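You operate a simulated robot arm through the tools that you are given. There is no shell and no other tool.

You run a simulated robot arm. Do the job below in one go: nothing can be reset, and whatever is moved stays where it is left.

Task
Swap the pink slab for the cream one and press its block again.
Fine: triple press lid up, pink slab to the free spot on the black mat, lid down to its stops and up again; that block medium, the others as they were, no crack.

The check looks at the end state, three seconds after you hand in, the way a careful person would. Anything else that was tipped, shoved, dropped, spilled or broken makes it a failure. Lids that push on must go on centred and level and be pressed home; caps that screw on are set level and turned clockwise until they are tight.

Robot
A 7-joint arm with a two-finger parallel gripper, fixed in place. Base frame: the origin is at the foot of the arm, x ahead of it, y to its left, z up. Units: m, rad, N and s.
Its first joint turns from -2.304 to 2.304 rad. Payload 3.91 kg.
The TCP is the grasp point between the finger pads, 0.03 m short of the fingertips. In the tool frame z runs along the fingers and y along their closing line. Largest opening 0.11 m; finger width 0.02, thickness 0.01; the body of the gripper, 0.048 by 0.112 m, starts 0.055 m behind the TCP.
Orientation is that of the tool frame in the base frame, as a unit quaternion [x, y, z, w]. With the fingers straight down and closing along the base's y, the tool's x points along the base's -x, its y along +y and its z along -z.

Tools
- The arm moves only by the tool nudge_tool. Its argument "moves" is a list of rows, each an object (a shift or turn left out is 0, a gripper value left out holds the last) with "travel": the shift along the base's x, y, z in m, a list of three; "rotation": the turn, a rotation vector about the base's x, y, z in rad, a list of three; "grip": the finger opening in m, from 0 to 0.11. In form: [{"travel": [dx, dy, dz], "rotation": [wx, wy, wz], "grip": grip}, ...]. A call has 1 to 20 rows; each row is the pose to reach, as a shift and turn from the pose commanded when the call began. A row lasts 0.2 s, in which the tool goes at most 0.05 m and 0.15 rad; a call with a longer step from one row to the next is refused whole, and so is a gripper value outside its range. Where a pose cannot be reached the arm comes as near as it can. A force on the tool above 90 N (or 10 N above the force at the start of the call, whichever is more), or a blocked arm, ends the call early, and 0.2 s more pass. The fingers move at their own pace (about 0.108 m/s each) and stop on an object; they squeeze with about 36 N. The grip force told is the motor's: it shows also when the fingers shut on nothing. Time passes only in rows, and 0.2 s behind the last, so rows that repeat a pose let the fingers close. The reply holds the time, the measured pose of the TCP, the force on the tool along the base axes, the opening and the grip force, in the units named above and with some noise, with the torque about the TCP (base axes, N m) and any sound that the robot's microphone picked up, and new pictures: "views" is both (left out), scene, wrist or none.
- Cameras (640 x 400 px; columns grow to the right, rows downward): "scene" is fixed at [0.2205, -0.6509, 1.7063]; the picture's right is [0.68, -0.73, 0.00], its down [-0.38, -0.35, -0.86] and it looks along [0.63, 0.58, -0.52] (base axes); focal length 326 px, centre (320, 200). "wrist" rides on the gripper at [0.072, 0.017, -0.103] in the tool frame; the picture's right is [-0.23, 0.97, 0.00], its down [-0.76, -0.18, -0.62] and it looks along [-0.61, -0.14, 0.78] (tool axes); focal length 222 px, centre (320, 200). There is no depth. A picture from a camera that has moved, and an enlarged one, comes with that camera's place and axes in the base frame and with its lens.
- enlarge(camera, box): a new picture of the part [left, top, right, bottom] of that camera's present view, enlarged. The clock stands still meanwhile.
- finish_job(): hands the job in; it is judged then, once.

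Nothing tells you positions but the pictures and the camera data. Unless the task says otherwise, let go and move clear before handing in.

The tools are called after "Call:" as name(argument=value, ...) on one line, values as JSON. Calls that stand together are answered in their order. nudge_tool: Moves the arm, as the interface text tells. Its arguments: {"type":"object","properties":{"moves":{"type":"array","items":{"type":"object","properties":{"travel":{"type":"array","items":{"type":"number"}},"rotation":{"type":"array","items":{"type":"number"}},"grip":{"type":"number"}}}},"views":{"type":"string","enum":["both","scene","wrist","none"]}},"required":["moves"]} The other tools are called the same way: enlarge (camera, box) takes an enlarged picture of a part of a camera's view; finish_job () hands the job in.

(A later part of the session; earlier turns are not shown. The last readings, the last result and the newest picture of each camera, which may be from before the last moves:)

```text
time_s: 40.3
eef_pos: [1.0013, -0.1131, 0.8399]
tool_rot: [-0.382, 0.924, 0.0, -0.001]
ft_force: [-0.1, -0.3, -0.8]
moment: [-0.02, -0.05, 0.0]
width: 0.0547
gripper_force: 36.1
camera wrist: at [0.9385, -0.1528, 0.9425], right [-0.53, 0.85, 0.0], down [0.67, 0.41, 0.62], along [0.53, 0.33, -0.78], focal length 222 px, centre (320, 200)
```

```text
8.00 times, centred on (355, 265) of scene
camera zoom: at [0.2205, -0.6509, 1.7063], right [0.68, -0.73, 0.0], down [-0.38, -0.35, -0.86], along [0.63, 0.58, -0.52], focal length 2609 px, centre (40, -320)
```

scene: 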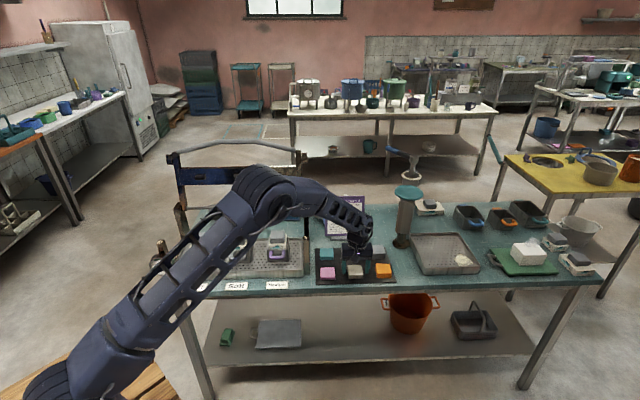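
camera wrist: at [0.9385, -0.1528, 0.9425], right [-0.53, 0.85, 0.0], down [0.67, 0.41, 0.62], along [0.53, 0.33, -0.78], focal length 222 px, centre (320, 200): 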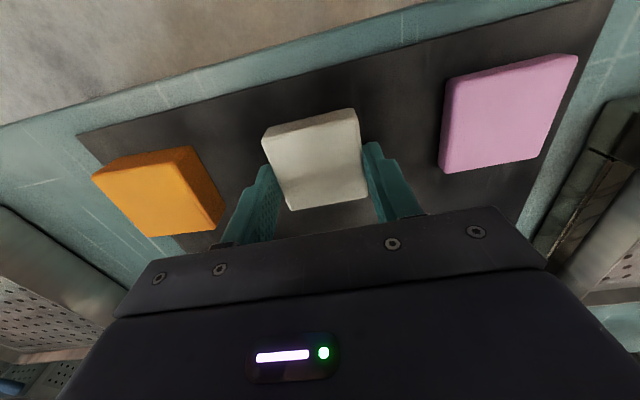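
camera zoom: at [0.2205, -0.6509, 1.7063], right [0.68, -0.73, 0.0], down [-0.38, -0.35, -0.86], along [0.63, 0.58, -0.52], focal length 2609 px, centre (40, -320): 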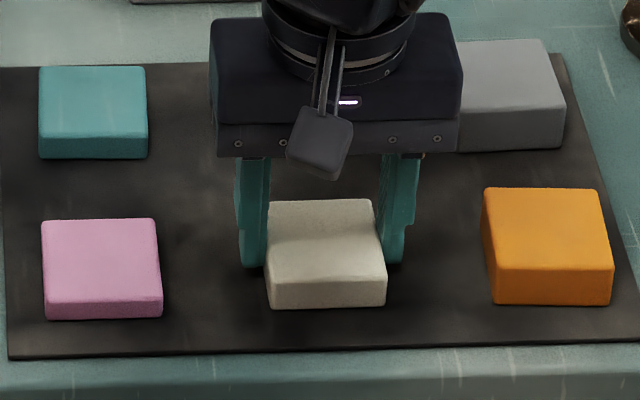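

The cream slab is gripped at 54.7 mm. I'll lift it, carry it high over the press post and stop above the purple-handled block.

Call:
nudge_tool(moves=[{"travel": [0, 0, 0.01], "grip": 0.035}, {"travel": [0, 0, 0.04]}, {"travel": [0, 0, 0.085]}, {"travel": [0, 0, 0.13]}, {"travel": [0, 0, 0.175]}, {"travel": [0, 0, 0.22]}, {"travel": [0, 0, 0.26]}, {"travel": [-0.018, 0.034, 0.26]}, {"travel": [-0.036, 0.068, 0.26]}, {"travel": [-0.054, 0.102, 0.26]}, {"travel": [-0.074, 0.136, 0.26]}, {"travel": [-0.093, 0.17, 0.26]}, {"travel": [-0.111, 0.204, 0.26]}, {"travel": [-0.13, 0.237, 0.26]}, {"travel": [-0.1483, 0.2696, 0.25]}, {"travel": [-0.1483, 0.2696, 0.22]}])

Call:
enlarge(camera="wrist", box=[160, 0, 480, 200])

Call:
enlarge(camera="scene", box=[240, 200, 320, 260])

```text
time_s: 43.7
eef_pos: [0.8528, 0.156, 1.0577]
tool_rot: [-0.382, 0.924, 0.0, 0.0]
ft_force: [-1.1, 0.7, 0.8]
moment: [0.0, -0.01, -0.03]
width: 0.0547
gripper_force: 35.9
camera wrist: at [0.7897, 0.1165, 1.1611], right [-0.53, 0.85, 0.0], down [0.67, 0.41, 0.62], along [0.53, 0.33, -0.78], focal length 222 px, centre (320, 200)
```

scene: 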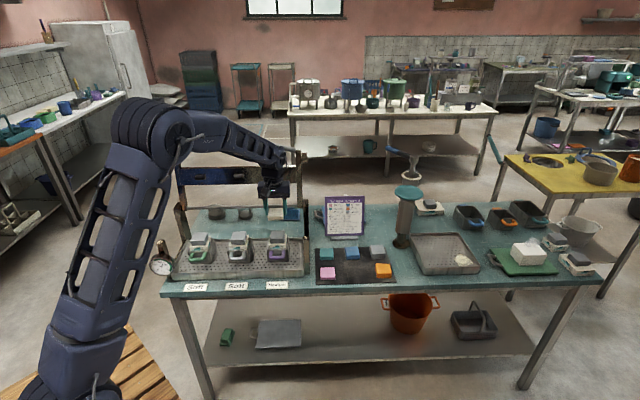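
wrist: 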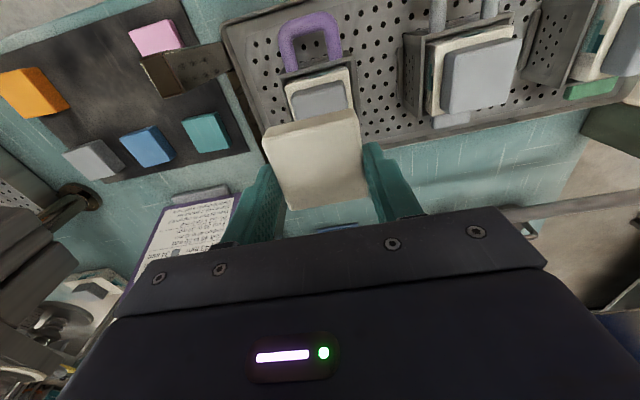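

```text
2.00 times, centred on (320, 100) of wrist
camera zoom: at [0.7897, 0.1165, 1.1611], right [-0.53, 0.85, 0.0], down [0.67, 0.41, 0.62], along [0.53, 0.33, -0.78], focal length 444 px, centre (320, 400)
```

zoom: 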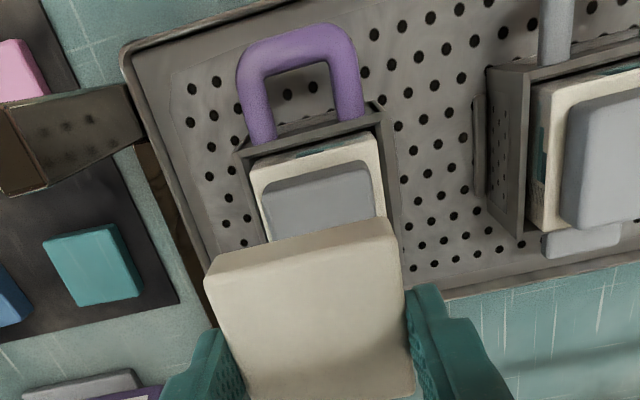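

```text
6.67 times, centred on (280, 230) of scene
camera zoom: at [0.2205, -0.6509, 1.7063], right [0.68, -0.73, 0.0], down [-0.38, -0.35, -0.86], along [0.63, 0.58, -0.52], focal length 2174 px, centre (587, 0)
```

zoom: 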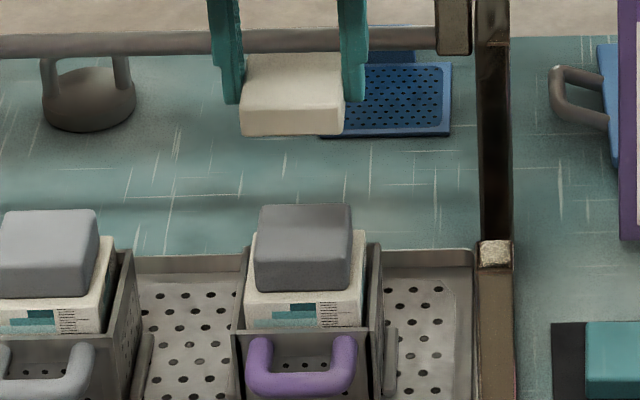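

The cream slab is lined up over the pusher within a couple of millimetres. I'll lower it to just above contact.

Call:
nudge_tool(moves=[{"travel": [-0.0005, 0.0007, -0.03]}, {"travel": [-0.0005, 0.0007, -0.055]}, {"travel": [-0.0005, 0.0007, -0.072]}, {"travel": [-0.0005, 0.0007, -0.08]}], views="wrist")

Call:
enlarge(camera="wrist", box=[200, 40, 440, 190])

Call:
enlarge(camera="scene", box=[255, 210, 305, 250])

```text
time_s: 44.7
eef_pos: [0.8511, 0.1556, 0.9796]
tool_rot: [-0.383, 0.924, 0.0, -0.001]
ft_force: [0.3, -0.8, -0.6]
moment: [0.01, 0.0, -0.01]
width: 0.0548
gripper_force: 35.6
camera wrist: at [0.7889, 0.1166, 1.0822], right [-0.53, 0.85, 0.0], down [0.67, 0.41, 0.62], along [0.53, 0.33, -0.78], focal length 222 px, centre (320, 200)
```

wrist: 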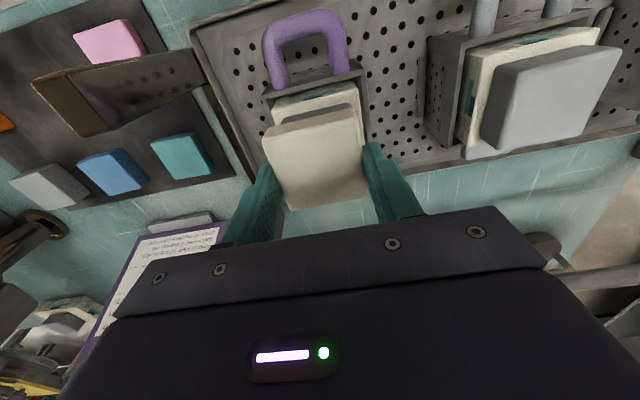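

```text
2.67 times, centred on (320, 115) of wrist
camera zoom: at [0.7889, 0.1166, 1.0822], right [-0.53, 0.85, 0.0], down [0.67, 0.41, 0.62], along [0.53, 0.33, -0.78], focal length 592 px, centre (320, 427)
```

zoom: 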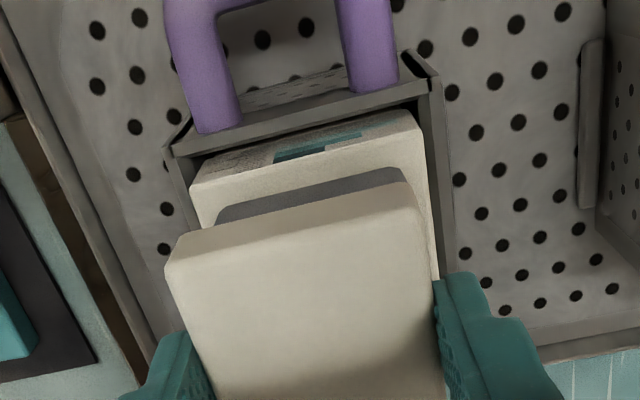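

```text
10.00 times, centred on (280, 230) of scene
camera zoom: at [0.2205, -0.6509, 1.7063], right [0.68, -0.73, 0.0], down [-0.38, -0.35, -0.86], along [0.63, 0.58, -0.52], focal length 3262 px, centre (720, -100)
```

zoom: 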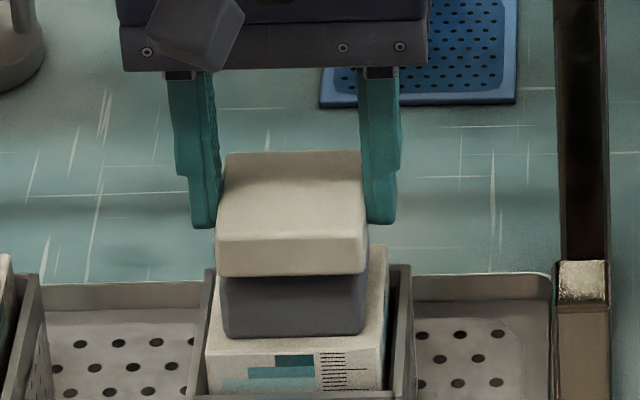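

Call:
nudge_tool(moves=[{"travel": [0, 0, -0.002]}, {"travel": [0, 0, -0.004]}], views="none")

Call:
enlarge(camera="scene", box=[255, 210, 305, 250])

```text
time_s: 45.3
eef_pos: [0.8525, 0.1565, 0.9748]
tool_rot: [-0.383, 0.924, 0.0, -0.001]
ft_force: [0.8, 0.1, -1.4]
moment: [0.01, 0.02, 0.0]
width: 0.0549
gripper_force: 35.4
```

```text
10.00 times, centred on (280, 230) of scene
camera zoom: at [0.2205, -0.6509, 1.7063], right [0.68, -0.73, 0.0], down [-0.38, -0.35, -0.86], along [0.63, 0.58, -0.52], focal length 3262 px, centre (720, -100)
```

zoom: 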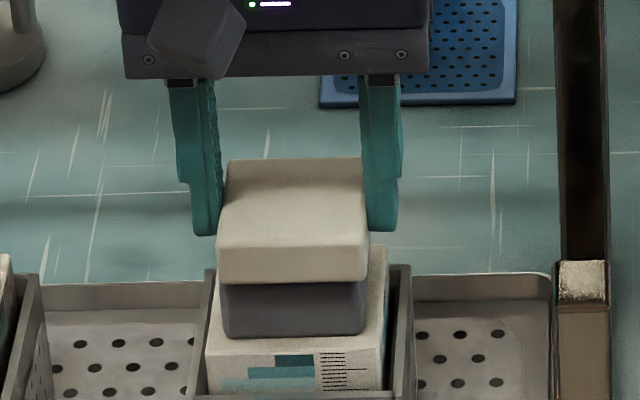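

Call:
nudge_tool(moves=[{"travel": [0, 0, -0.001]}, {"travel": [0, 0, -0.0015]}], views="none")

```text
time_s: 45.9
eef_pos: [0.8523, 0.1565, 0.9726]
tool_rot: [-0.384, 0.923, -0.001, -0.001]
ft_force: [0.2, 0.0, -0.7]
moment: [-0.01, 0.02, 0.0]
width: 0.0548
gripper_force: 35.7
```

Call:
nudge_tool(moves=[{"travel": [0, 0, -0.001]}], views="none")

```text
time_s: 46.3
eef_pos: [0.8532, 0.1563, 0.9732]
tool_rot: [-0.383, 0.924, 0.0, 0.0]
ft_force: [0.2, -0.2, -0.4]
moment: [0.01, -0.01, 0.0]
width: 0.0549
gripper_force: 36.4
```

Call:
nudge_tool(moves=[{"travel": [0, 0, -0.001]}, {"travel": [0, 0, -0.001]}], views="none")

Call:
enlarge(camera="scene", box=[255, 210, 305, 250])

Call:
enlarge(camera="wrist", box=[200, 40, 440, 190])

```text
time_s: 46.9
eef_pos: [0.8515, 0.1572, 0.9717]
tool_rot: [-0.383, 0.924, 0.0, -0.001]
ft_force: [-0.5, 0.1, -0.3]
moment: [0.01, -0.01, 0.0]
width: 0.0549
gripper_force: 36.4
```

```text
10.00 times, centred on (280, 230) of scene
camera zoom: at [0.2205, -0.6509, 1.7063], right [0.68, -0.73, 0.0], down [-0.38, -0.35, -0.86], along [0.63, 0.58, -0.52], focal length 3262 px, centre (720, -100)
```

zoom: 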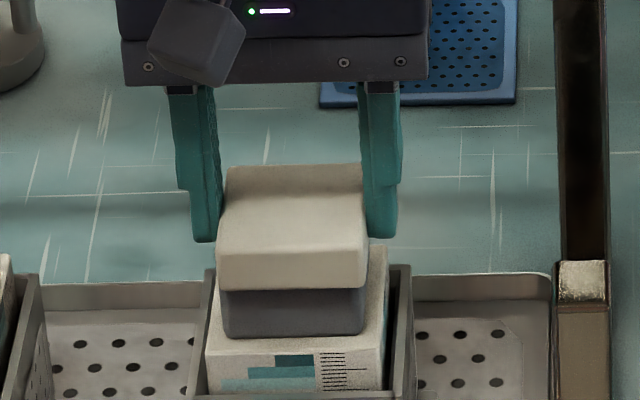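

```text
2.67 times, centred on (320, 115) of wrist
camera zoom: at [0.7894, 0.1173, 1.0752], right [-0.53, 0.85, 0.0], down [0.67, 0.41, 0.62], along [0.53, 0.33, -0.78], focal length 592 px, centre (320, 427)
```

zoom: 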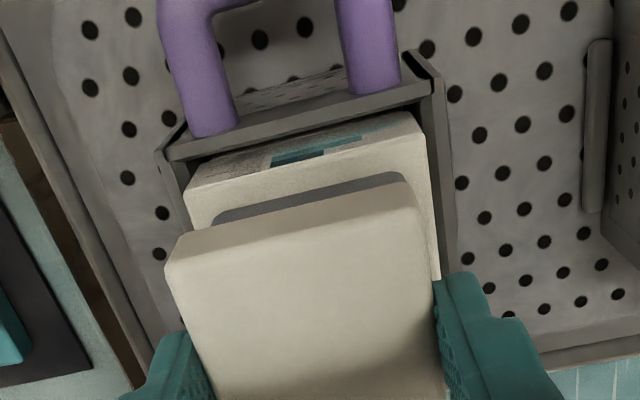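

No contact yet. Compared with where the pink slab sat, the cream slab is about 3 mm too far forward, so I'll raise slightly, shift back 3 mm and continue down.

Call:
nudge_tool(moves=[{"travel": [0, 0, 0.002]}, {"travel": [0.002, 0.002, 0.002]}, {"travel": [0.002, 0.002, 0.0]}, {"travel": [0.002, 0.002, -0.001]}, {"travel": [0.002, 0.002, -0.002]}], views="none")

Call:
enlarge(camera="scene", box=[255, 210, 305, 250])

```text
time_s: 48.1
eef_pos: [0.8539, 0.1577, 0.972]
tool_rot: [-0.382, 0.924, -0.001, 0.0]
ft_force: [1.4, 2.3, 14.8]
moment: [0.05, 0.07, 0.01]
width: 0.0547
gripper_force: 36.4
```

```text
10.00 times, centred on (280, 230) of scene
camera zoom: at [0.2205, -0.6509, 1.7063], right [0.68, -0.73, 0.0], down [-0.38, -0.35, -0.86], along [0.63, 0.58, -0.52], focal length 3262 px, centre (720, -100)
```

zoom: 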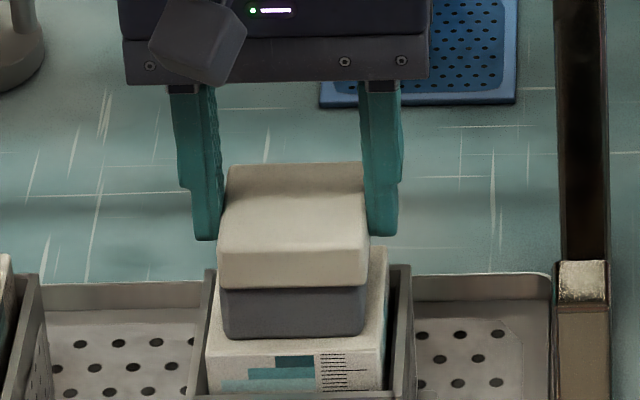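

It has touched down with 15 N. I'll relax a hair, open the fingers and rise.

Call:
nudge_tool(moves=[{"travel": [0, 0, 0.0007]}, {"travel": [0, 0, 0.0007], "grip": 0.06}, {"travel": [0, 0, 0.0007], "grip": 0.075}, {"travel": [0, 0, 0.005], "grip": 0.075}, {"travel": [0, 0, 0.04]}, {"travel": [0, 0, 0.08]}])

Call:
enlarge(camera="wrist", box=[200, 40, 440, 190])

Call:
enlarge(camera="scene", box=[240, 200, 320, 260])

Call:
enlarge(camera="scene", box=[145, 250, 185, 280])

```text
time_s: 49.5
eef_pos: [0.8551, 0.1573, 1.0482]
tool_rot: [-0.382, 0.924, -0.001, -0.001]
ft_force: [-0.4, 0.3, -0.3]
moment: [-0.03, 0.04, 0.01]
width: 0.0748
gripper_force: 0.1
camera wrist: at [0.7923, 0.1174, 1.1508], right [-0.53, 0.85, 0.0], down [0.67, 0.41, 0.62], along [0.53, 0.33, -0.78], focal length 222 px, centre (320, 200)
```

scene: 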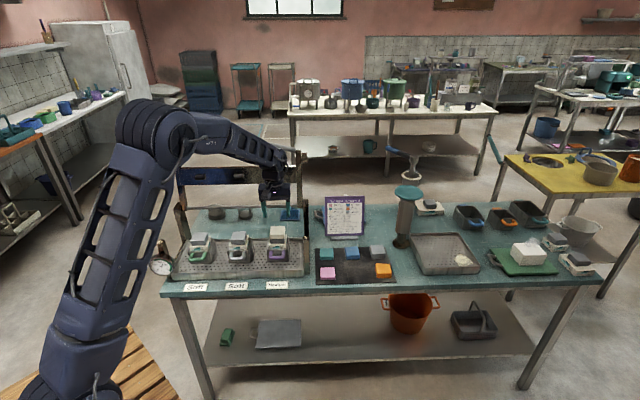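
wrist: 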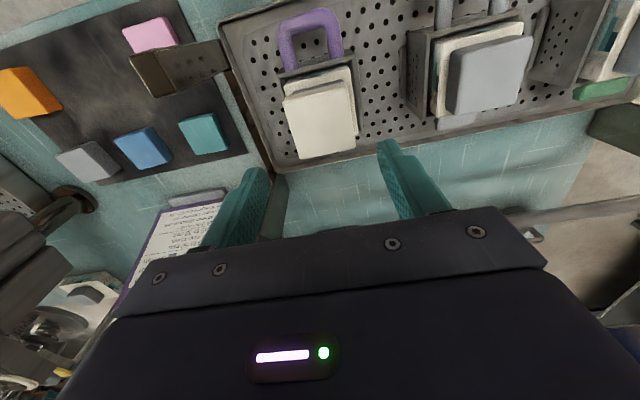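

```text
2.67 times, centred on (320, 115) of wrist
camera zoom: at [0.7923, 0.1174, 1.1508], right [-0.53, 0.85, 0.0], down [0.67, 0.41, 0.62], along [0.53, 0.33, -0.78], focal length 592 px, centre (320, 427)
```

zoom: 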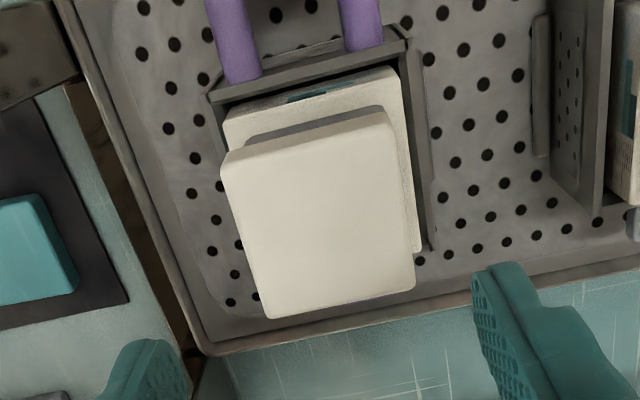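

```text
6.67 times, centred on (280, 230) of scene
camera zoom: at [0.2205, -0.6509, 1.7063], right [0.68, -0.73, 0.0], down [-0.38, -0.35, -0.86], along [0.63, 0.58, -0.52], focal length 2174 px, centre (587, 0)
```

zoom: 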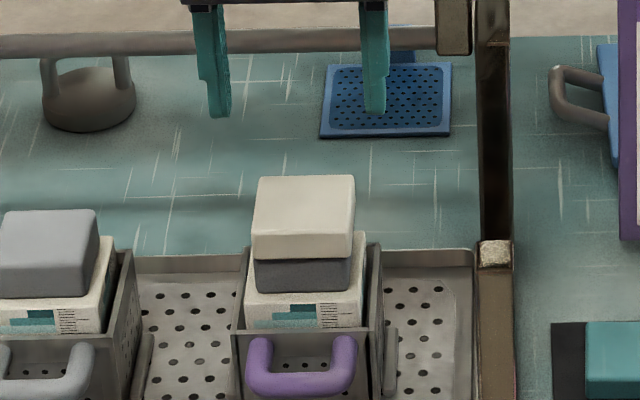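

```text
13.33 times, centred on (165, 265) of scene
camera zoom: at [0.2205, -0.6509, 1.7063], right [0.68, -0.73, 0.0], down [-0.38, -0.35, -0.86], along [0.63, 0.58, -0.52], focal length 4349 px, centre (2387, -667)
```

zoom: 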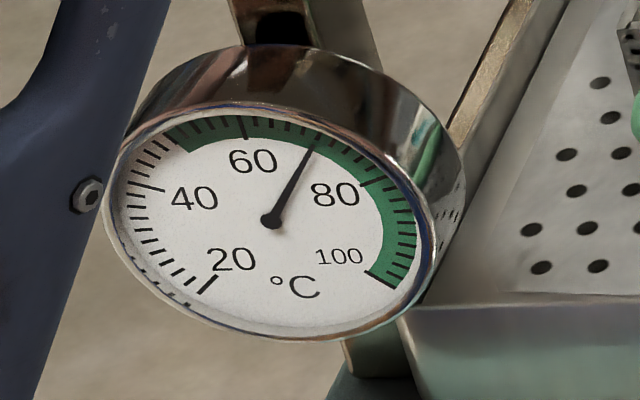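

The cream slab is seated squarely and the gauge is still near 70, well above 50. Next I'll go back up, turn the tool to close across the bar, and stop above the raised handle.

Call:
nudge_tool(moves=[{"travel": [0, 0, 0.045]}, {"travel": [0, 0, 0.09]}, {"travel": [0, 0, 0.135]}, {"travel": [0, 0, 0.18]}, {"travel": [0, 0, 0.225]}, {"travel": [0, 0, 0.27]}, {"travel": [0, 0, 0.312], "grip": 0.06}, {"travel": [0, 0, 0.312], "rotation": [0, 0, -0.14]}, {"travel": [0, 0.01, 0.312], "rotation": [0, 0, -0.28]}, {"travel": [0, 0.03, 0.312], "rotation": [0, 0, -0.42]}, {"travel": [0.002, 0.055, 0.312], "rotation": [0, 0, -0.56]}, {"travel": [0.004, 0.08, 0.312], "rotation": [0, 0, -0.7]}, {"travel": [0.006, 0.105, 0.312], "rotation": [0, 0, -0.84]}, {"travel": [0.008, 0.13, 0.312], "rotation": [0, 0, -0.98]}, {"travel": [0.01, 0.155, 0.312], "rotation": [0, 0, -1.12]}, {"travel": [0.013, 0.18, 0.312], "rotation": [0, 0, -1.26]}, {"travel": [0.016, 0.205, 0.312], "rotation": [0, 0, -1.4]}, {"travel": [0.018, 0.23, 0.312], "rotation": [0, 0, -1.54]}, {"travel": [0.0191, 0.2452, 0.312], "rotation": [0, 0, -1.5708]}])

Call:
enlarge(camera="wrist", box=[160, 50, 480, 250])

```text
time_s: 53.5
eef_pos: [0.8735, 0.404, 1.3605]
tool_rot: [0.384, 0.923, 0.0, -0.001]
ft_force: [-1.0, -0.4, -0.3]
moment: [0.03, 0.0, 0.01]
width: 0.0598
gripper_force: 0.1
camera wrist: at [0.8341, 0.4661, 1.4636], right [0.85, 0.53, 0.0], down [0.41, -0.67, 0.62], along [0.33, -0.53, -0.78], focal length 222 px, centre (320, 200)
```

scene: 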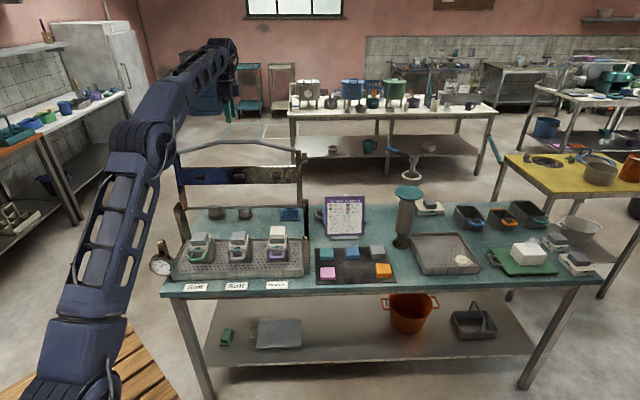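
wrist: 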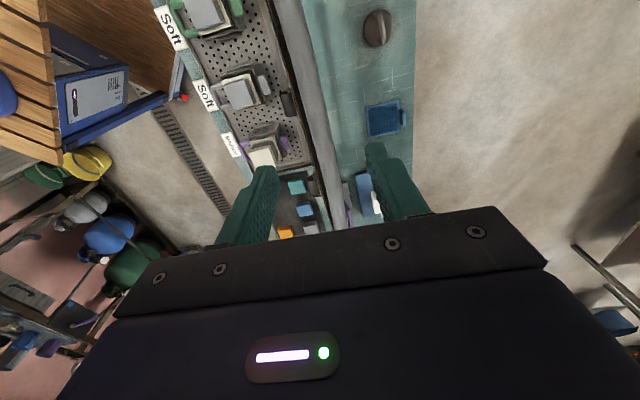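

```text
2.00 times, centred on (320, 150) of wrist
camera zoom: at [0.8341, 0.4661, 1.4636], right [0.85, 0.53, 0.0], down [0.41, -0.67, 0.62], along [0.33, -0.53, -0.78], focal length 444 px, centre (320, 300)
```

zoom: 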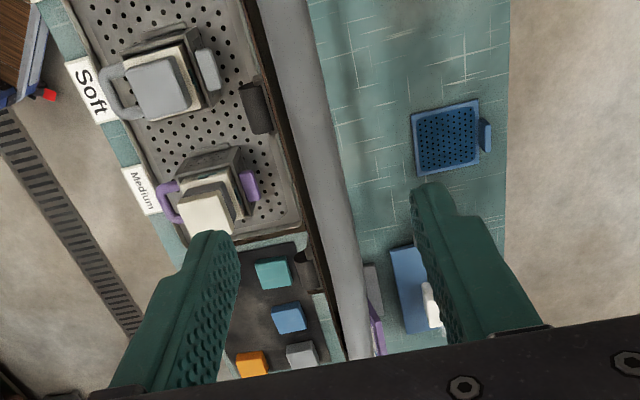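

The bar is centred between the fingers. I'll go down onto it and close.

Call:
nudge_tool(moves=[{"travel": [0, -0.001, -0.04]}, {"travel": [0.0005, -0.0015, -0.07]}, {"travel": [0.0005, -0.0015, -0.09]}, {"travel": [0.0005, -0.0015, -0.09], "grip": 0.035}, {"travel": [0.0005, -0.0015, -0.09], "grip": 0.022}, {"travel": [0.0005, -0.0015, -0.09], "grip": 0.01}, {"travel": [0.0005, -0.0015, -0.09], "grip": 0.005}])

```text
time_s: 55.1
eef_pos: [0.8718, 0.4027, 1.2702]
tool_rot: [0.383, 0.924, 0.001, -0.001]
ft_force: [-7.5, -4.8, -3.8]
moment: [-0.19, 0.13, -0.02]
width: 0.0199
gripper_force: 45.2
camera wrist: at [0.8326, 0.4648, 1.3732], right [0.85, 0.53, 0.0], down [0.41, -0.67, 0.62], along [0.33, -0.53, -0.78], focal length 222 px, centre (320, 200)
```

scene: 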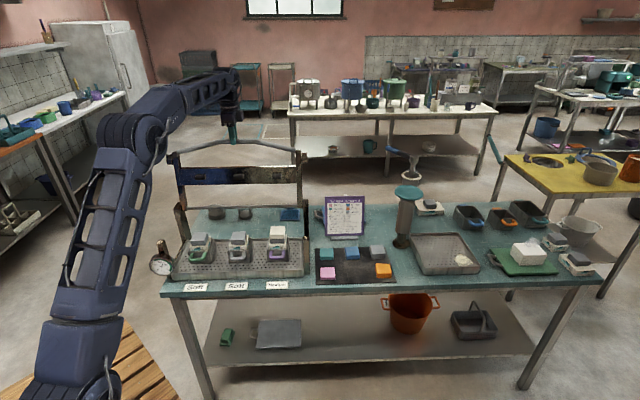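
wrist: 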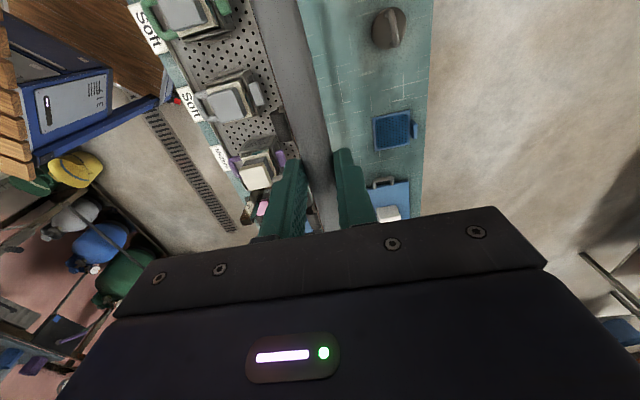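

Call:
nudge_tool(moves=[{"travel": [-0.0075, -0.0075, 0.001]}, {"travel": [-0.0151, -0.0151, 0.0019]}, {"travel": [-0.0313, -0.0313, 0.0021]}, {"travel": [-0.0475, -0.0475, 0.0005]}, {"travel": [-0.0635, -0.0635, -0.003]}, {"travel": [-0.0793, -0.0793, -0.0082]}], views="scene")

```text
time_s: 56.5
eef_pos: [0.7919, 0.3213, 1.265]
tool_rot: [0.383, 0.924, 0.001, -0.001]
ft_force: [-14.8, 4.5, 21.4]
moment: [0.41, 0.51, 0.07]
width: 0.02
gripper_force: 44.9
```

scene: 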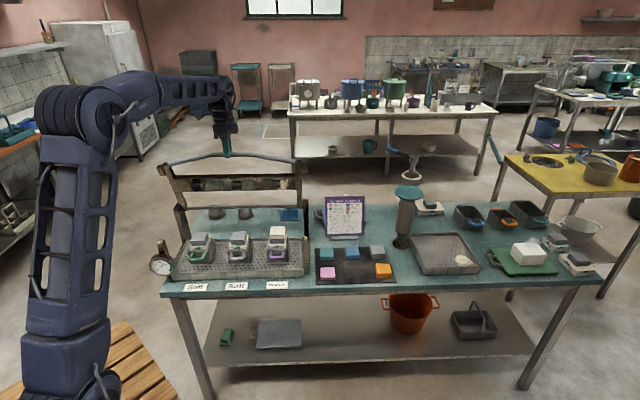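

Call:
nudge_tool(moves=[{"travel": [-0.0154, -0.0154, -0.005]}, {"travel": [-0.0304, -0.0304, -0.0138]}, {"travel": [-0.0448, -0.0448, -0.0241]}, {"travel": [-0.0586, -0.0586, -0.0361]}, {"travel": [-0.0717, -0.0717, -0.0496]}, {"travel": [-0.0839, -0.0839, -0.0646]}], views="scene")

```text
time_s: 57.9
eef_pos: [0.7103, 0.2375, 1.1975]
tool_rot: [0.383, 0.924, -0.001, 0.0]
ft_force: [-9.0, -3.3, 2.7]
moment: [-0.31, -0.25, 0.26]
width: 0.0197
gripper_force: 45.6
```

scene: 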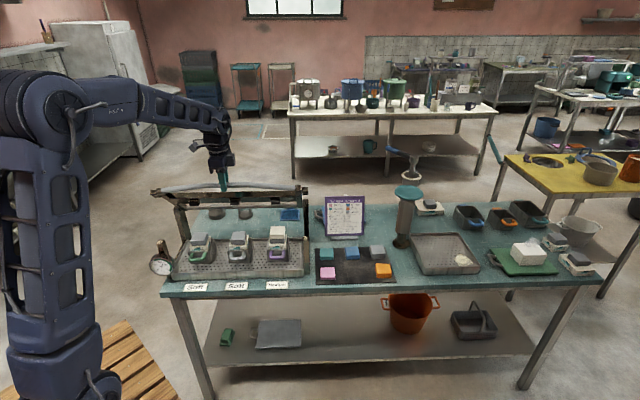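

Call:
nudge_tool(moves=[{"travel": [-0.0114, -0.0114, -0.0162]}, {"travel": [-0.0218, -0.0218, -0.0338]}, {"travel": [-0.0313, -0.0313, -0.0524]}, {"travel": [-0.0396, -0.0396, -0.072]}, {"travel": [-0.0467, -0.0467, -0.0925]}, {"travel": [-0.0528, -0.0528, -0.1138]}], views="scene")

```text
time_s: 59.3
eef_pos: [0.6582, 0.1866, 1.0832]
tool_rot: [0.384, 0.923, 0.0, -0.002]
ft_force: [4.0, -19.8, -5.3]
moment: [-0.36, -0.21, 0.42]
width: 0.02
gripper_force: 45.7
```

scene: 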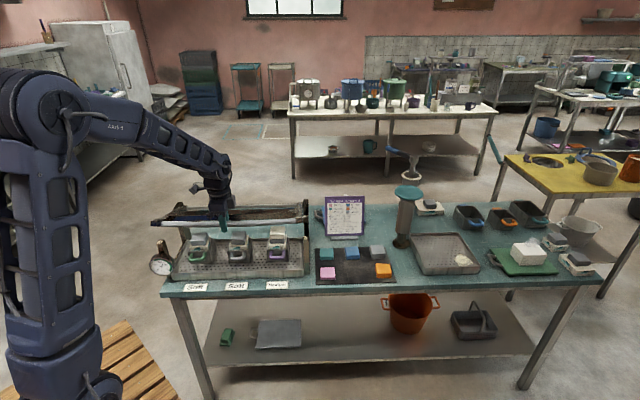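

Call:
nudge_tool(moves=[{"travel": [-0.0024, -0.0024, -0.011]}, {"travel": [-0.0048, -0.0048, -0.0219]}, {"travel": [-0.0064, -0.0064, -0.03]}, {"travel": [-0.0076, -0.0076, -0.0386]}, {"travel": [-0.0086, -0.0086, -0.047]}, {"travel": [-0.0096, -0.0096, -0.0556]}], views="scene")

Call:
enlarge(camera="scene", box=[180, 200, 320, 280])

```text
time_s: 60.7
eef_pos: [0.6486, 0.1774, 1.0278]
tool_rot: [0.383, 0.924, 0.0, -0.001]
ft_force: [-1.1, -9.2, -7.6]
moment: [-0.05, -0.01, 0.26]
width: 0.0199
gripper_force: 45.3
```

scene: 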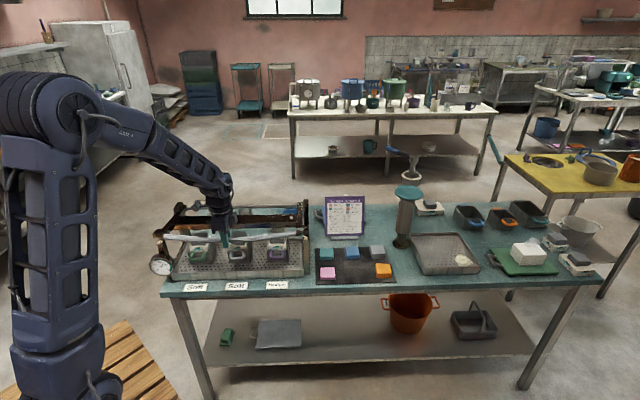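

```text
4.57 times, centred on (250, 240) of scene
camera zoom: at [0.2205, -0.6509, 1.7063], right [0.68, -0.73, 0.0], down [-0.38, -0.35, -0.86], along [0.63, 0.58, -0.52], focal length 1491 px, centre (640, 17)
```

zoom: 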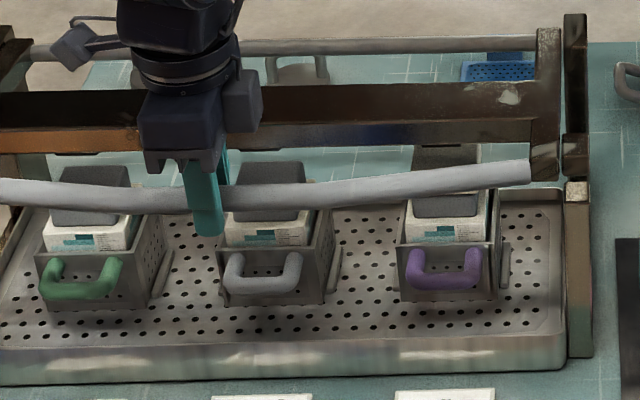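

The lid is just above contact with the cream slab. I'll press on down slowly and watch the force.

Call:
nudge_tool(moves=[{"travel": [-0.0004, -0.0004, -0.004]}, {"travel": [-0.0007, -0.0007, -0.008]}, {"travel": [-0.001, -0.001, -0.0113]}, {"travel": [-0.0012, -0.0012, -0.015]}], views="none")

```text
time_s: 61.7
eef_pos: [0.6474, 0.1745, 1.0149]
tool_rot: [0.383, 0.924, 0.0, -0.002]
ft_force: [-16.4, -14.1, -7.4]
moment: [-0.26, -0.11, 0.29]
width: 0.0194
gripper_force: 45.1
```

Call:
nudge_tool(moves=[{"travel": [-0.0008, -0.0008, -0.003]}, {"travel": [-0.001, -0.001, -0.006]}, {"travel": [-0.0012, -0.0012, -0.009]}], views="none")

Call:
enlarge(camera="scene", box=[180, 200, 320, 280])

```text
time_s: 62.5
eef_pos: [0.6461, 0.1755, 1.0046]
tool_rot: [0.383, 0.924, 0.002, 0.0]
ft_force: [-5.3, -4.9, -7.6]
moment: [-0.05, -0.22, 0.27]
width: 0.0199
gripper_force: 44.7
```

```text
4.57 times, centred on (250, 240) of scene
camera zoom: at [0.2205, -0.6509, 1.7063], right [0.68, -0.73, 0.0], down [-0.38, -0.35, -0.86], along [0.63, 0.58, -0.52], focal length 1491 px, centre (640, 17)
```

zoom: 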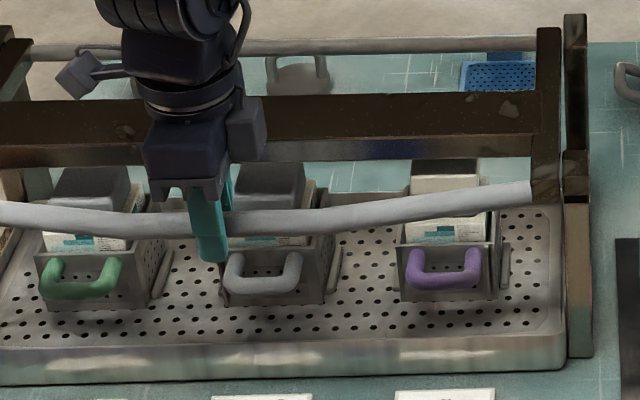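

Call:
nudge_tool(moves=[{"travel": [0, 0, -0.002]}, {"travel": [-0.0001, -0.0001, -0.004]}, {"travel": [-0.0002, -0.0002, -0.006]}], views="none")

```text
time_s: 63.3
eef_pos: [0.6455, 0.1737, 0.9997]
tool_rot: [0.383, 0.924, 0.001, -0.001]
ft_force: [-4.1, -6.6, 8.0]
moment: [-0.31, -0.61, 0.32]
width: 0.0197
gripper_force: 44.8
```

Call:
nudge_tool(moves=[{"travel": [0, 0, -0.002]}, {"travel": [0, 0, -0.004]}, {"travel": [0, 0, -0.006]}], views="none")

Call:
enlarge(camera="scene", box=[180, 200, 320, 280])

```text
time_s: 64.1
eef_pos: [0.6466, 0.175, 0.9939]
tool_rot: [0.382, 0.924, 0.002, 0.0]
ft_force: [9.3, 0.6, 34.9]
moment: [-0.14, -0.29, 0.29]
width: 0.0196
gripper_force: 45.4
```

```text
4.57 times, centred on (250, 240) of scene
camera zoom: at [0.2205, -0.6509, 1.7063], right [0.68, -0.73, 0.0], down [-0.38, -0.35, -0.86], along [0.63, 0.58, -0.52], focal length 1491 px, centre (640, 17)
```

zoom: 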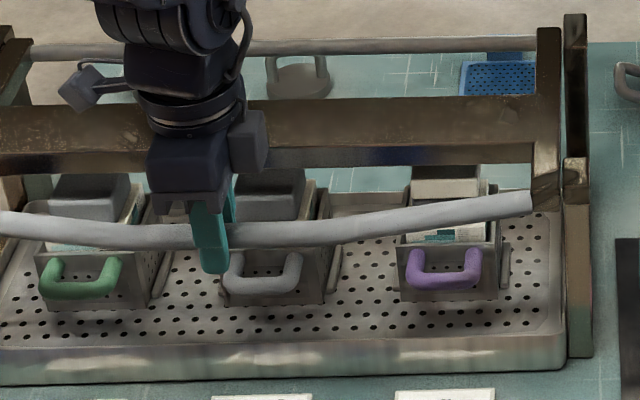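

Call:
nudge_tool(moves=[{"travel": [0, 0, -0.002]}, {"travel": [0, 0, -0.004]}], views="none")

Call:
enlarge(camera="scene", box=[140, 200, 320, 300])

Call:
enlarge(camera="scene", box=[280, 220, 320, 260])

Call:
enlarge(camera="scene", box=[140, 220, 190, 285])

```text
time_s: 64.7
eef_pos: [0.6443, 0.1756, 0.9886]
tool_rot: [0.383, 0.924, 0.0, -0.002]
ft_force: [11.1, 13.8, 16.4]
moment: [0.41, 0.13, 0.56]
width: 0.0199
gripper_force: 45.6
```

```text
3.56 times, centred on (230, 250) of scene
camera zoom: at [0.2205, -0.6509, 1.7063], right [0.68, -0.73, 0.0], down [-0.38, -0.35, -0.86], along [0.63, 0.58, -0.52], focal length 1160 px, centre (640, 22)
```

zoom: 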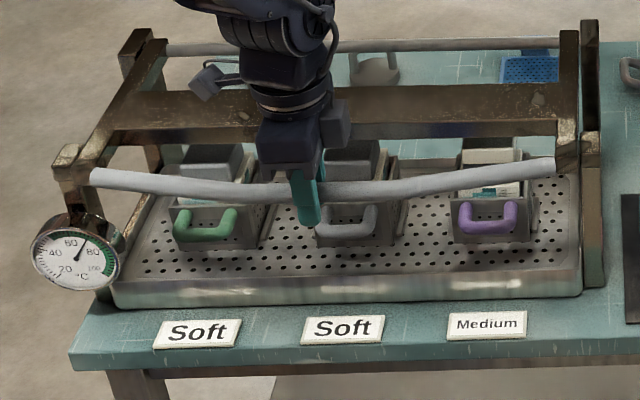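

```text
10.00 times, centred on (300, 240) of scene
camera zoom: at [0.2205, -0.6509, 1.7063], right [0.68, -0.73, 0.0], down [-0.38, -0.35, -0.86], along [0.63, 0.58, -0.52], focal length 3262 px, centre (520, -200)
```

zoom: 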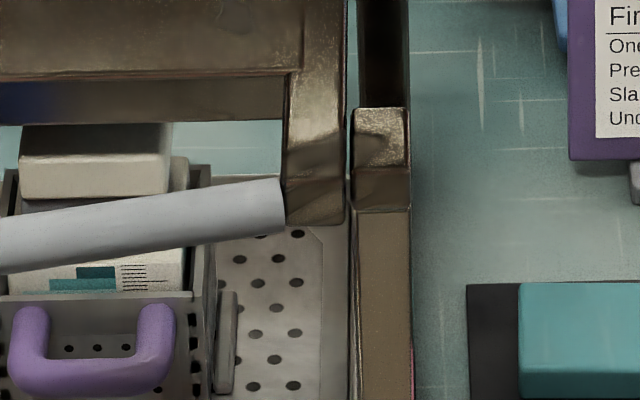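

```text
6.15 times, centred on (165, 252) of scene
camera zoom: at [0.2205, -0.6509, 1.7063], right [0.68, -0.73, 0.0], down [-0.38, -0.35, -0.86], along [0.63, 0.58, -0.52], focal length 2007 px, centre (1274, -123)
```

zoom: 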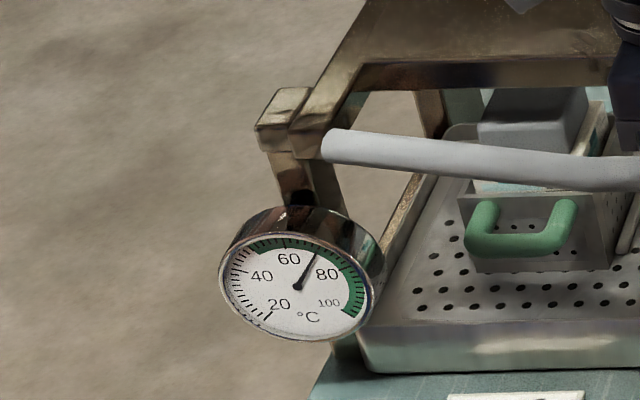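

The lid looks to be back at its original closed height. I'll push further to confirm it's hard on the stops.

Call:
nudge_tool(moves=[{"travel": [0, 0, -0.002]}, {"travel": [0, 0, -0.004]}], views="none")

Call:
enlarge(camera="scene", box=[280, 220, 320, 260])

Call:
enlarge(camera="scene", box=[140, 220, 190, 285])

```text
time_s: 65.3
eef_pos: [0.6451, 0.1753, 0.9859]
tool_rot: [0.383, 0.924, 0.001, -0.001]
ft_force: [2.9, 13.8, 36.5]
moment: [0.07, -0.06, 0.28]
width: 0.0201
gripper_force: 45.1
```

```text
10.00 times, centred on (300, 240) of scene
camera zoom: at [0.2205, -0.6509, 1.7063], right [0.68, -0.73, 0.0], down [-0.38, -0.35, -0.86], along [0.63, 0.58, -0.52], focal length 3262 px, centre (520, -200)
```

zoom: 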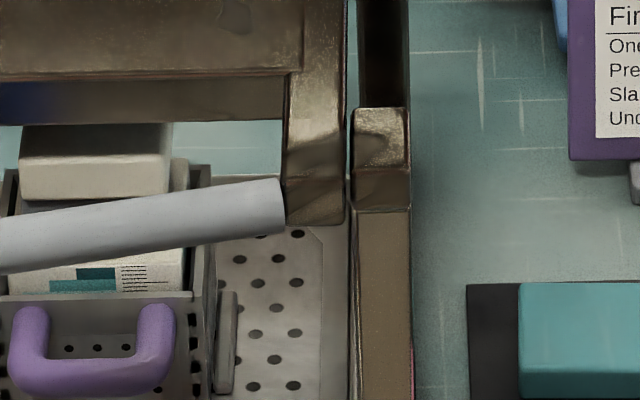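

```text
6.15 times, centred on (165, 252) of scene
camera zoom: at [0.2205, -0.6509, 1.7063], right [0.68, -0.73, 0.0], down [-0.38, -0.35, -0.86], along [0.63, 0.58, -0.52], focal length 2007 px, centre (1274, -123)
```

zoom: 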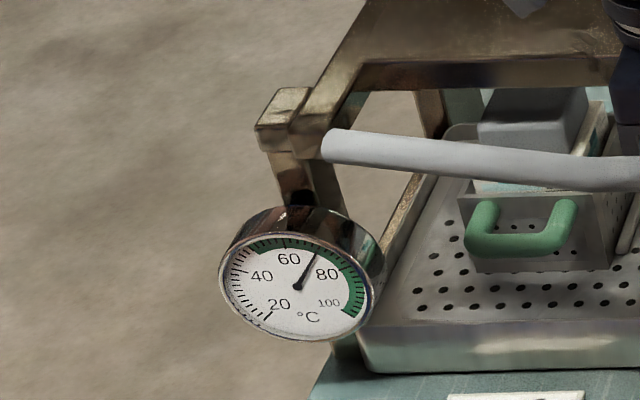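

The lid didn't move further while the fingers slid, so it seems to be at its stops. To be certain, I'll let go and push straight down on the bar with closed fingertips.

Call:
nudge_tool(moves=[{"travel": [0, 0, 0.002]}, {"travel": [0, 0, 0.002], "grip": 0.04}, {"travel": [0, 0, 0.002], "grip": 0.06}, {"travel": [0, 0, 0.03]}, {"travel": [0, 0, 0.065]}, {"travel": [0, 0, 0.075], "grip": 0.02}, {"travel": [0, 0, 0.075], "grip": 0.0}, {"travel": [0, 0, 0.075], "grip": 0.0}])

Call:
enlarge(camera="wrist", box=[200, 50, 440, 230])

Call:
enlarge(camera="scene", box=[280, 220, 320, 260])

```text
time_s: 67.1
eef_pos: [0.6455, 0.174, 1.0592]
tool_rot: [0.383, 0.924, 0.0, 0.0]
ft_force: [0.6, 0.0, -1.0]
moment: [-0.03, -0.03, 0.01]
width: 0.0001
gripper_force: 36.3
camera wrist: at [0.6067, 0.2365, 1.1629], right [0.85, 0.53, 0.0], down [0.41, -0.67, 0.62], along [0.33, -0.53, -0.78], focal length 222 px, centre (320, 200)
```

scene: 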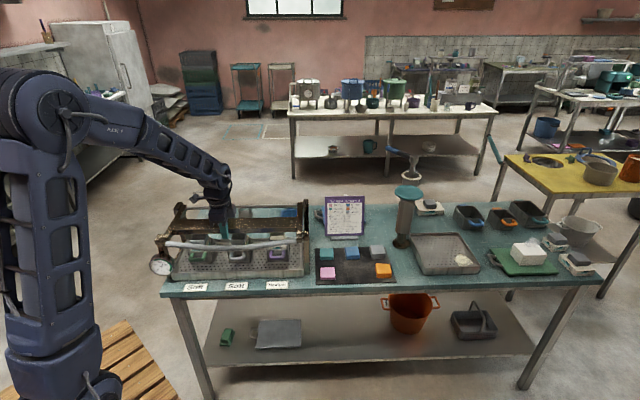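
wrist: 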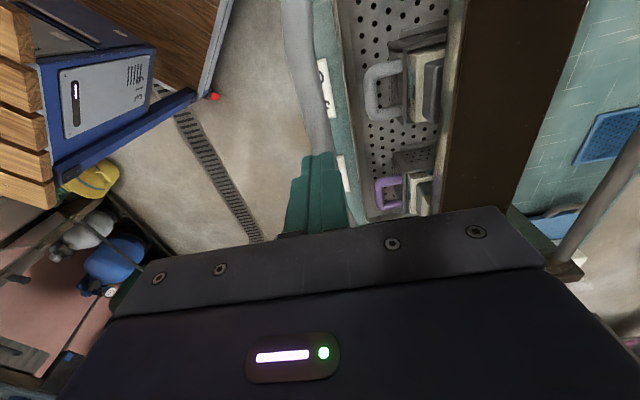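

```text
2.22 times, centred on (320, 140) of wrist
camera zoom: at [0.6067, 0.2365, 1.1629], right [0.85, 0.53, 0.0], down [0.41, -0.67, 0.62], along [0.33, -0.53, -0.78], focal length 494 px, centre (320, 333)
```

zoom: 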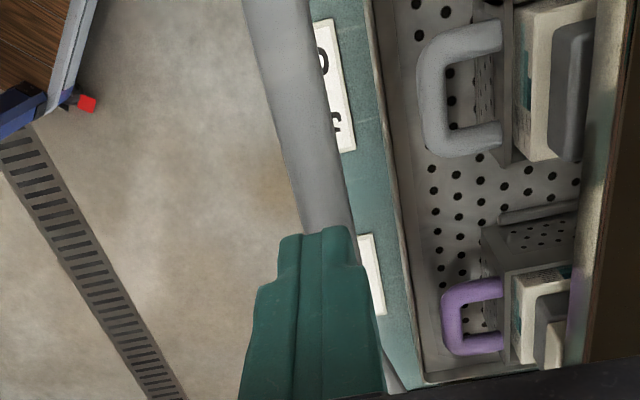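

```text
10.00 times, centred on (300, 240) of scene
camera zoom: at [0.2205, -0.6509, 1.7063], right [0.68, -0.73, 0.0], down [-0.38, -0.35, -0.86], along [0.63, 0.58, -0.52], focal length 3262 px, centre (520, -200)
```

zoom: 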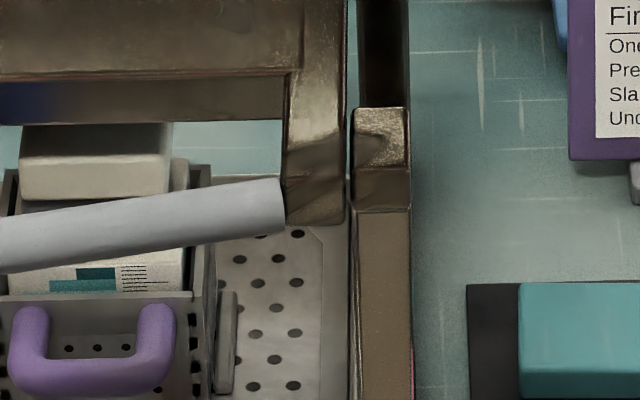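

Call:
nudge_tool(moves=[{"travel": [0.001, 0.001, -0.012]}, {"travel": [0.001, 0.001, -0.02]}, {"travel": [0.001, 0.001, -0.024]}, {"travel": [0.001, 0.001, -0.026]}, {"travel": [0.001, 0.001, -0.028]}], views="none")

```text
time_s: 68.3
eef_pos: [0.6466, 0.1762, 1.0305]
tool_rot: [0.382, 0.924, 0.0, -0.001]
ft_force: [0.1, 1.3, -0.7]
moment: [-0.03, -0.02, 0.02]
width: 0.0003
gripper_force: 36.1
```

Call:
nudge_tool(moves=[{"travel": [0, 0, -0.002]}, {"travel": [0, 0, -0.004]}], views="none")

```text
time_s: 68.9
eef_pos: [0.6467, 0.1754, 1.0294]
tool_rot: [0.383, 0.924, 0.0, -0.001]
ft_force: [-0.3, 0.3, 0.4]
moment: [0.0, -0.02, 0.01]
width: 0.0001
gripper_force: 36.0
```

Call:
nudge_tool(moves=[{"travel": [0, 0, -0.001]}, {"travel": [0, 0, -0.003]}])

Call:
enlarge(camera="wrist", box=[240, 100, 400, 230])

Call:
enlarge(camera="scene", box=[190, 210, 260, 270])

```text
time_s: 69.5
eef_pos: [0.6448, 0.1762, 1.0253]
tool_rot: [0.383, 0.924, 0.0, -0.001]
ft_force: [0.3, 0.2, 0.4]
moment: [-0.01, 0.02, -0.02]
width: 0.0001
gripper_force: 35.7
camera wrist: at [0.6071, 0.2378, 1.1283], right [0.85, 0.53, 0.0], down [0.41, -0.67, 0.62], along [0.33, -0.53, -0.78], focal length 222 px, centre (320, 200)
```

scene: 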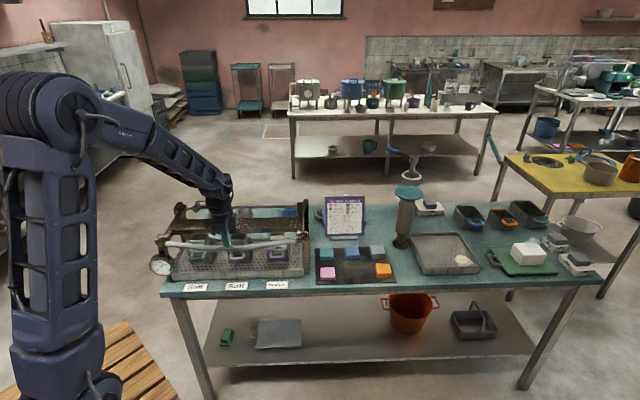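
wrist: 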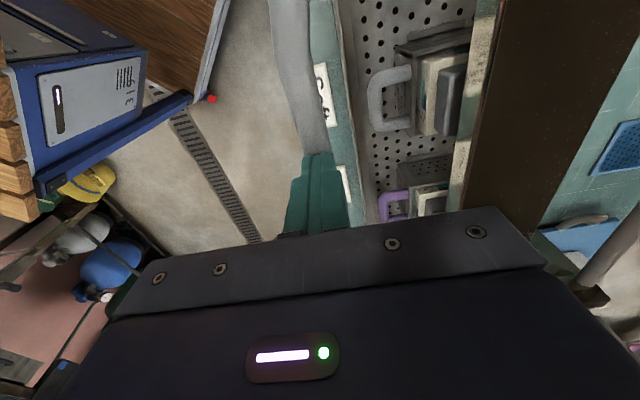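

```text
3.08 times, centred on (320, 165) of wrist
camera zoom: at [0.6071, 0.2378, 1.1283], right [0.85, 0.53, 0.0], down [0.41, -0.67, 0.62], along [0.33, -0.53, -0.78], focal length 684 px, centre (320, 308)
```

zoom: 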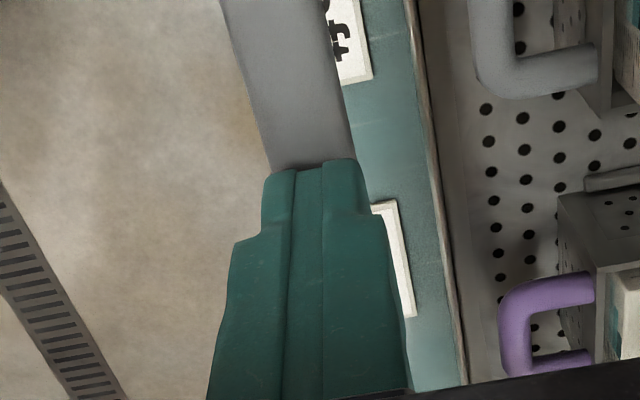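

```text
6.67 times, centred on (225, 240) of scene
camera zoom: at [0.2205, -0.6509, 1.7063], right [0.68, -0.73, 0.0], down [-0.38, -0.35, -0.86], along [0.63, 0.58, -0.52], focal length 2174 px, centre (953, -67)
```

zoom: 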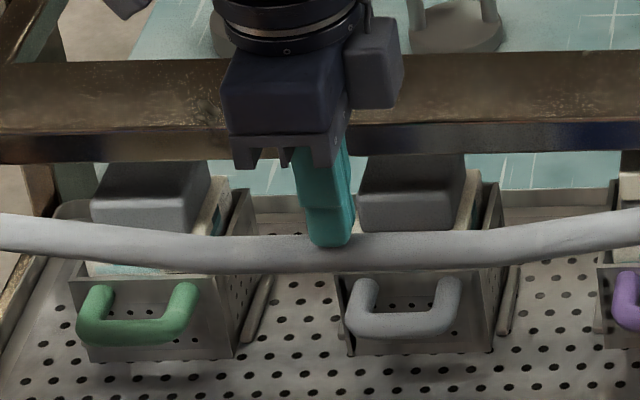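

Call:
nudge_tool(moves=[{"travel": [0, 0, -0.0015]}, {"travel": [0, 0, -0.003]}], views="none")

```text
time_s: 70.1
eef_pos: [0.6461, 0.1758, 1.0243]
tool_rot: [0.383, 0.924, 0.001, 0.0]
ft_force: [-10.0, -4.2, 45.0]
moment: [-0.17, 0.32, -0.09]
width: 0.0
gripper_force: 36.1
```

Call:
nudge_tool(moves=[{"travel": [0, 0, -0.001]}, {"travel": [0, 0, -0.001]}], views="none")

Call:
enlarge(camera="scene", box=[280, 220, 320, 260])

```text
time_s: 70.9
eef_pos: [0.6472, 0.1753, 1.0255]
tool_rot: [0.382, 0.924, 0.004, 0.001]
ft_force: [-8.4, -3.0, 24.5]
moment: [-0.11, 0.3, -0.03]
width: 0.0
gripper_force: 36.2
stopped in row 2: the force on the tool passed its limit at 91 N (the readings are from after the stop); the commanded pose is now the measured one
```

```text
10.00 times, centred on (300, 240) of scene
camera zoom: at [0.2205, -0.6509, 1.7063], right [0.68, -0.73, 0.0], down [-0.38, -0.35, -0.86], along [0.63, 0.58, -0.52], focal length 3262 px, centre (520, -200)
```

zoom: 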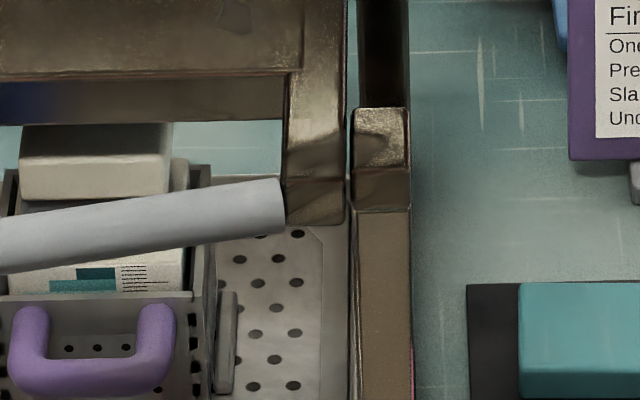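

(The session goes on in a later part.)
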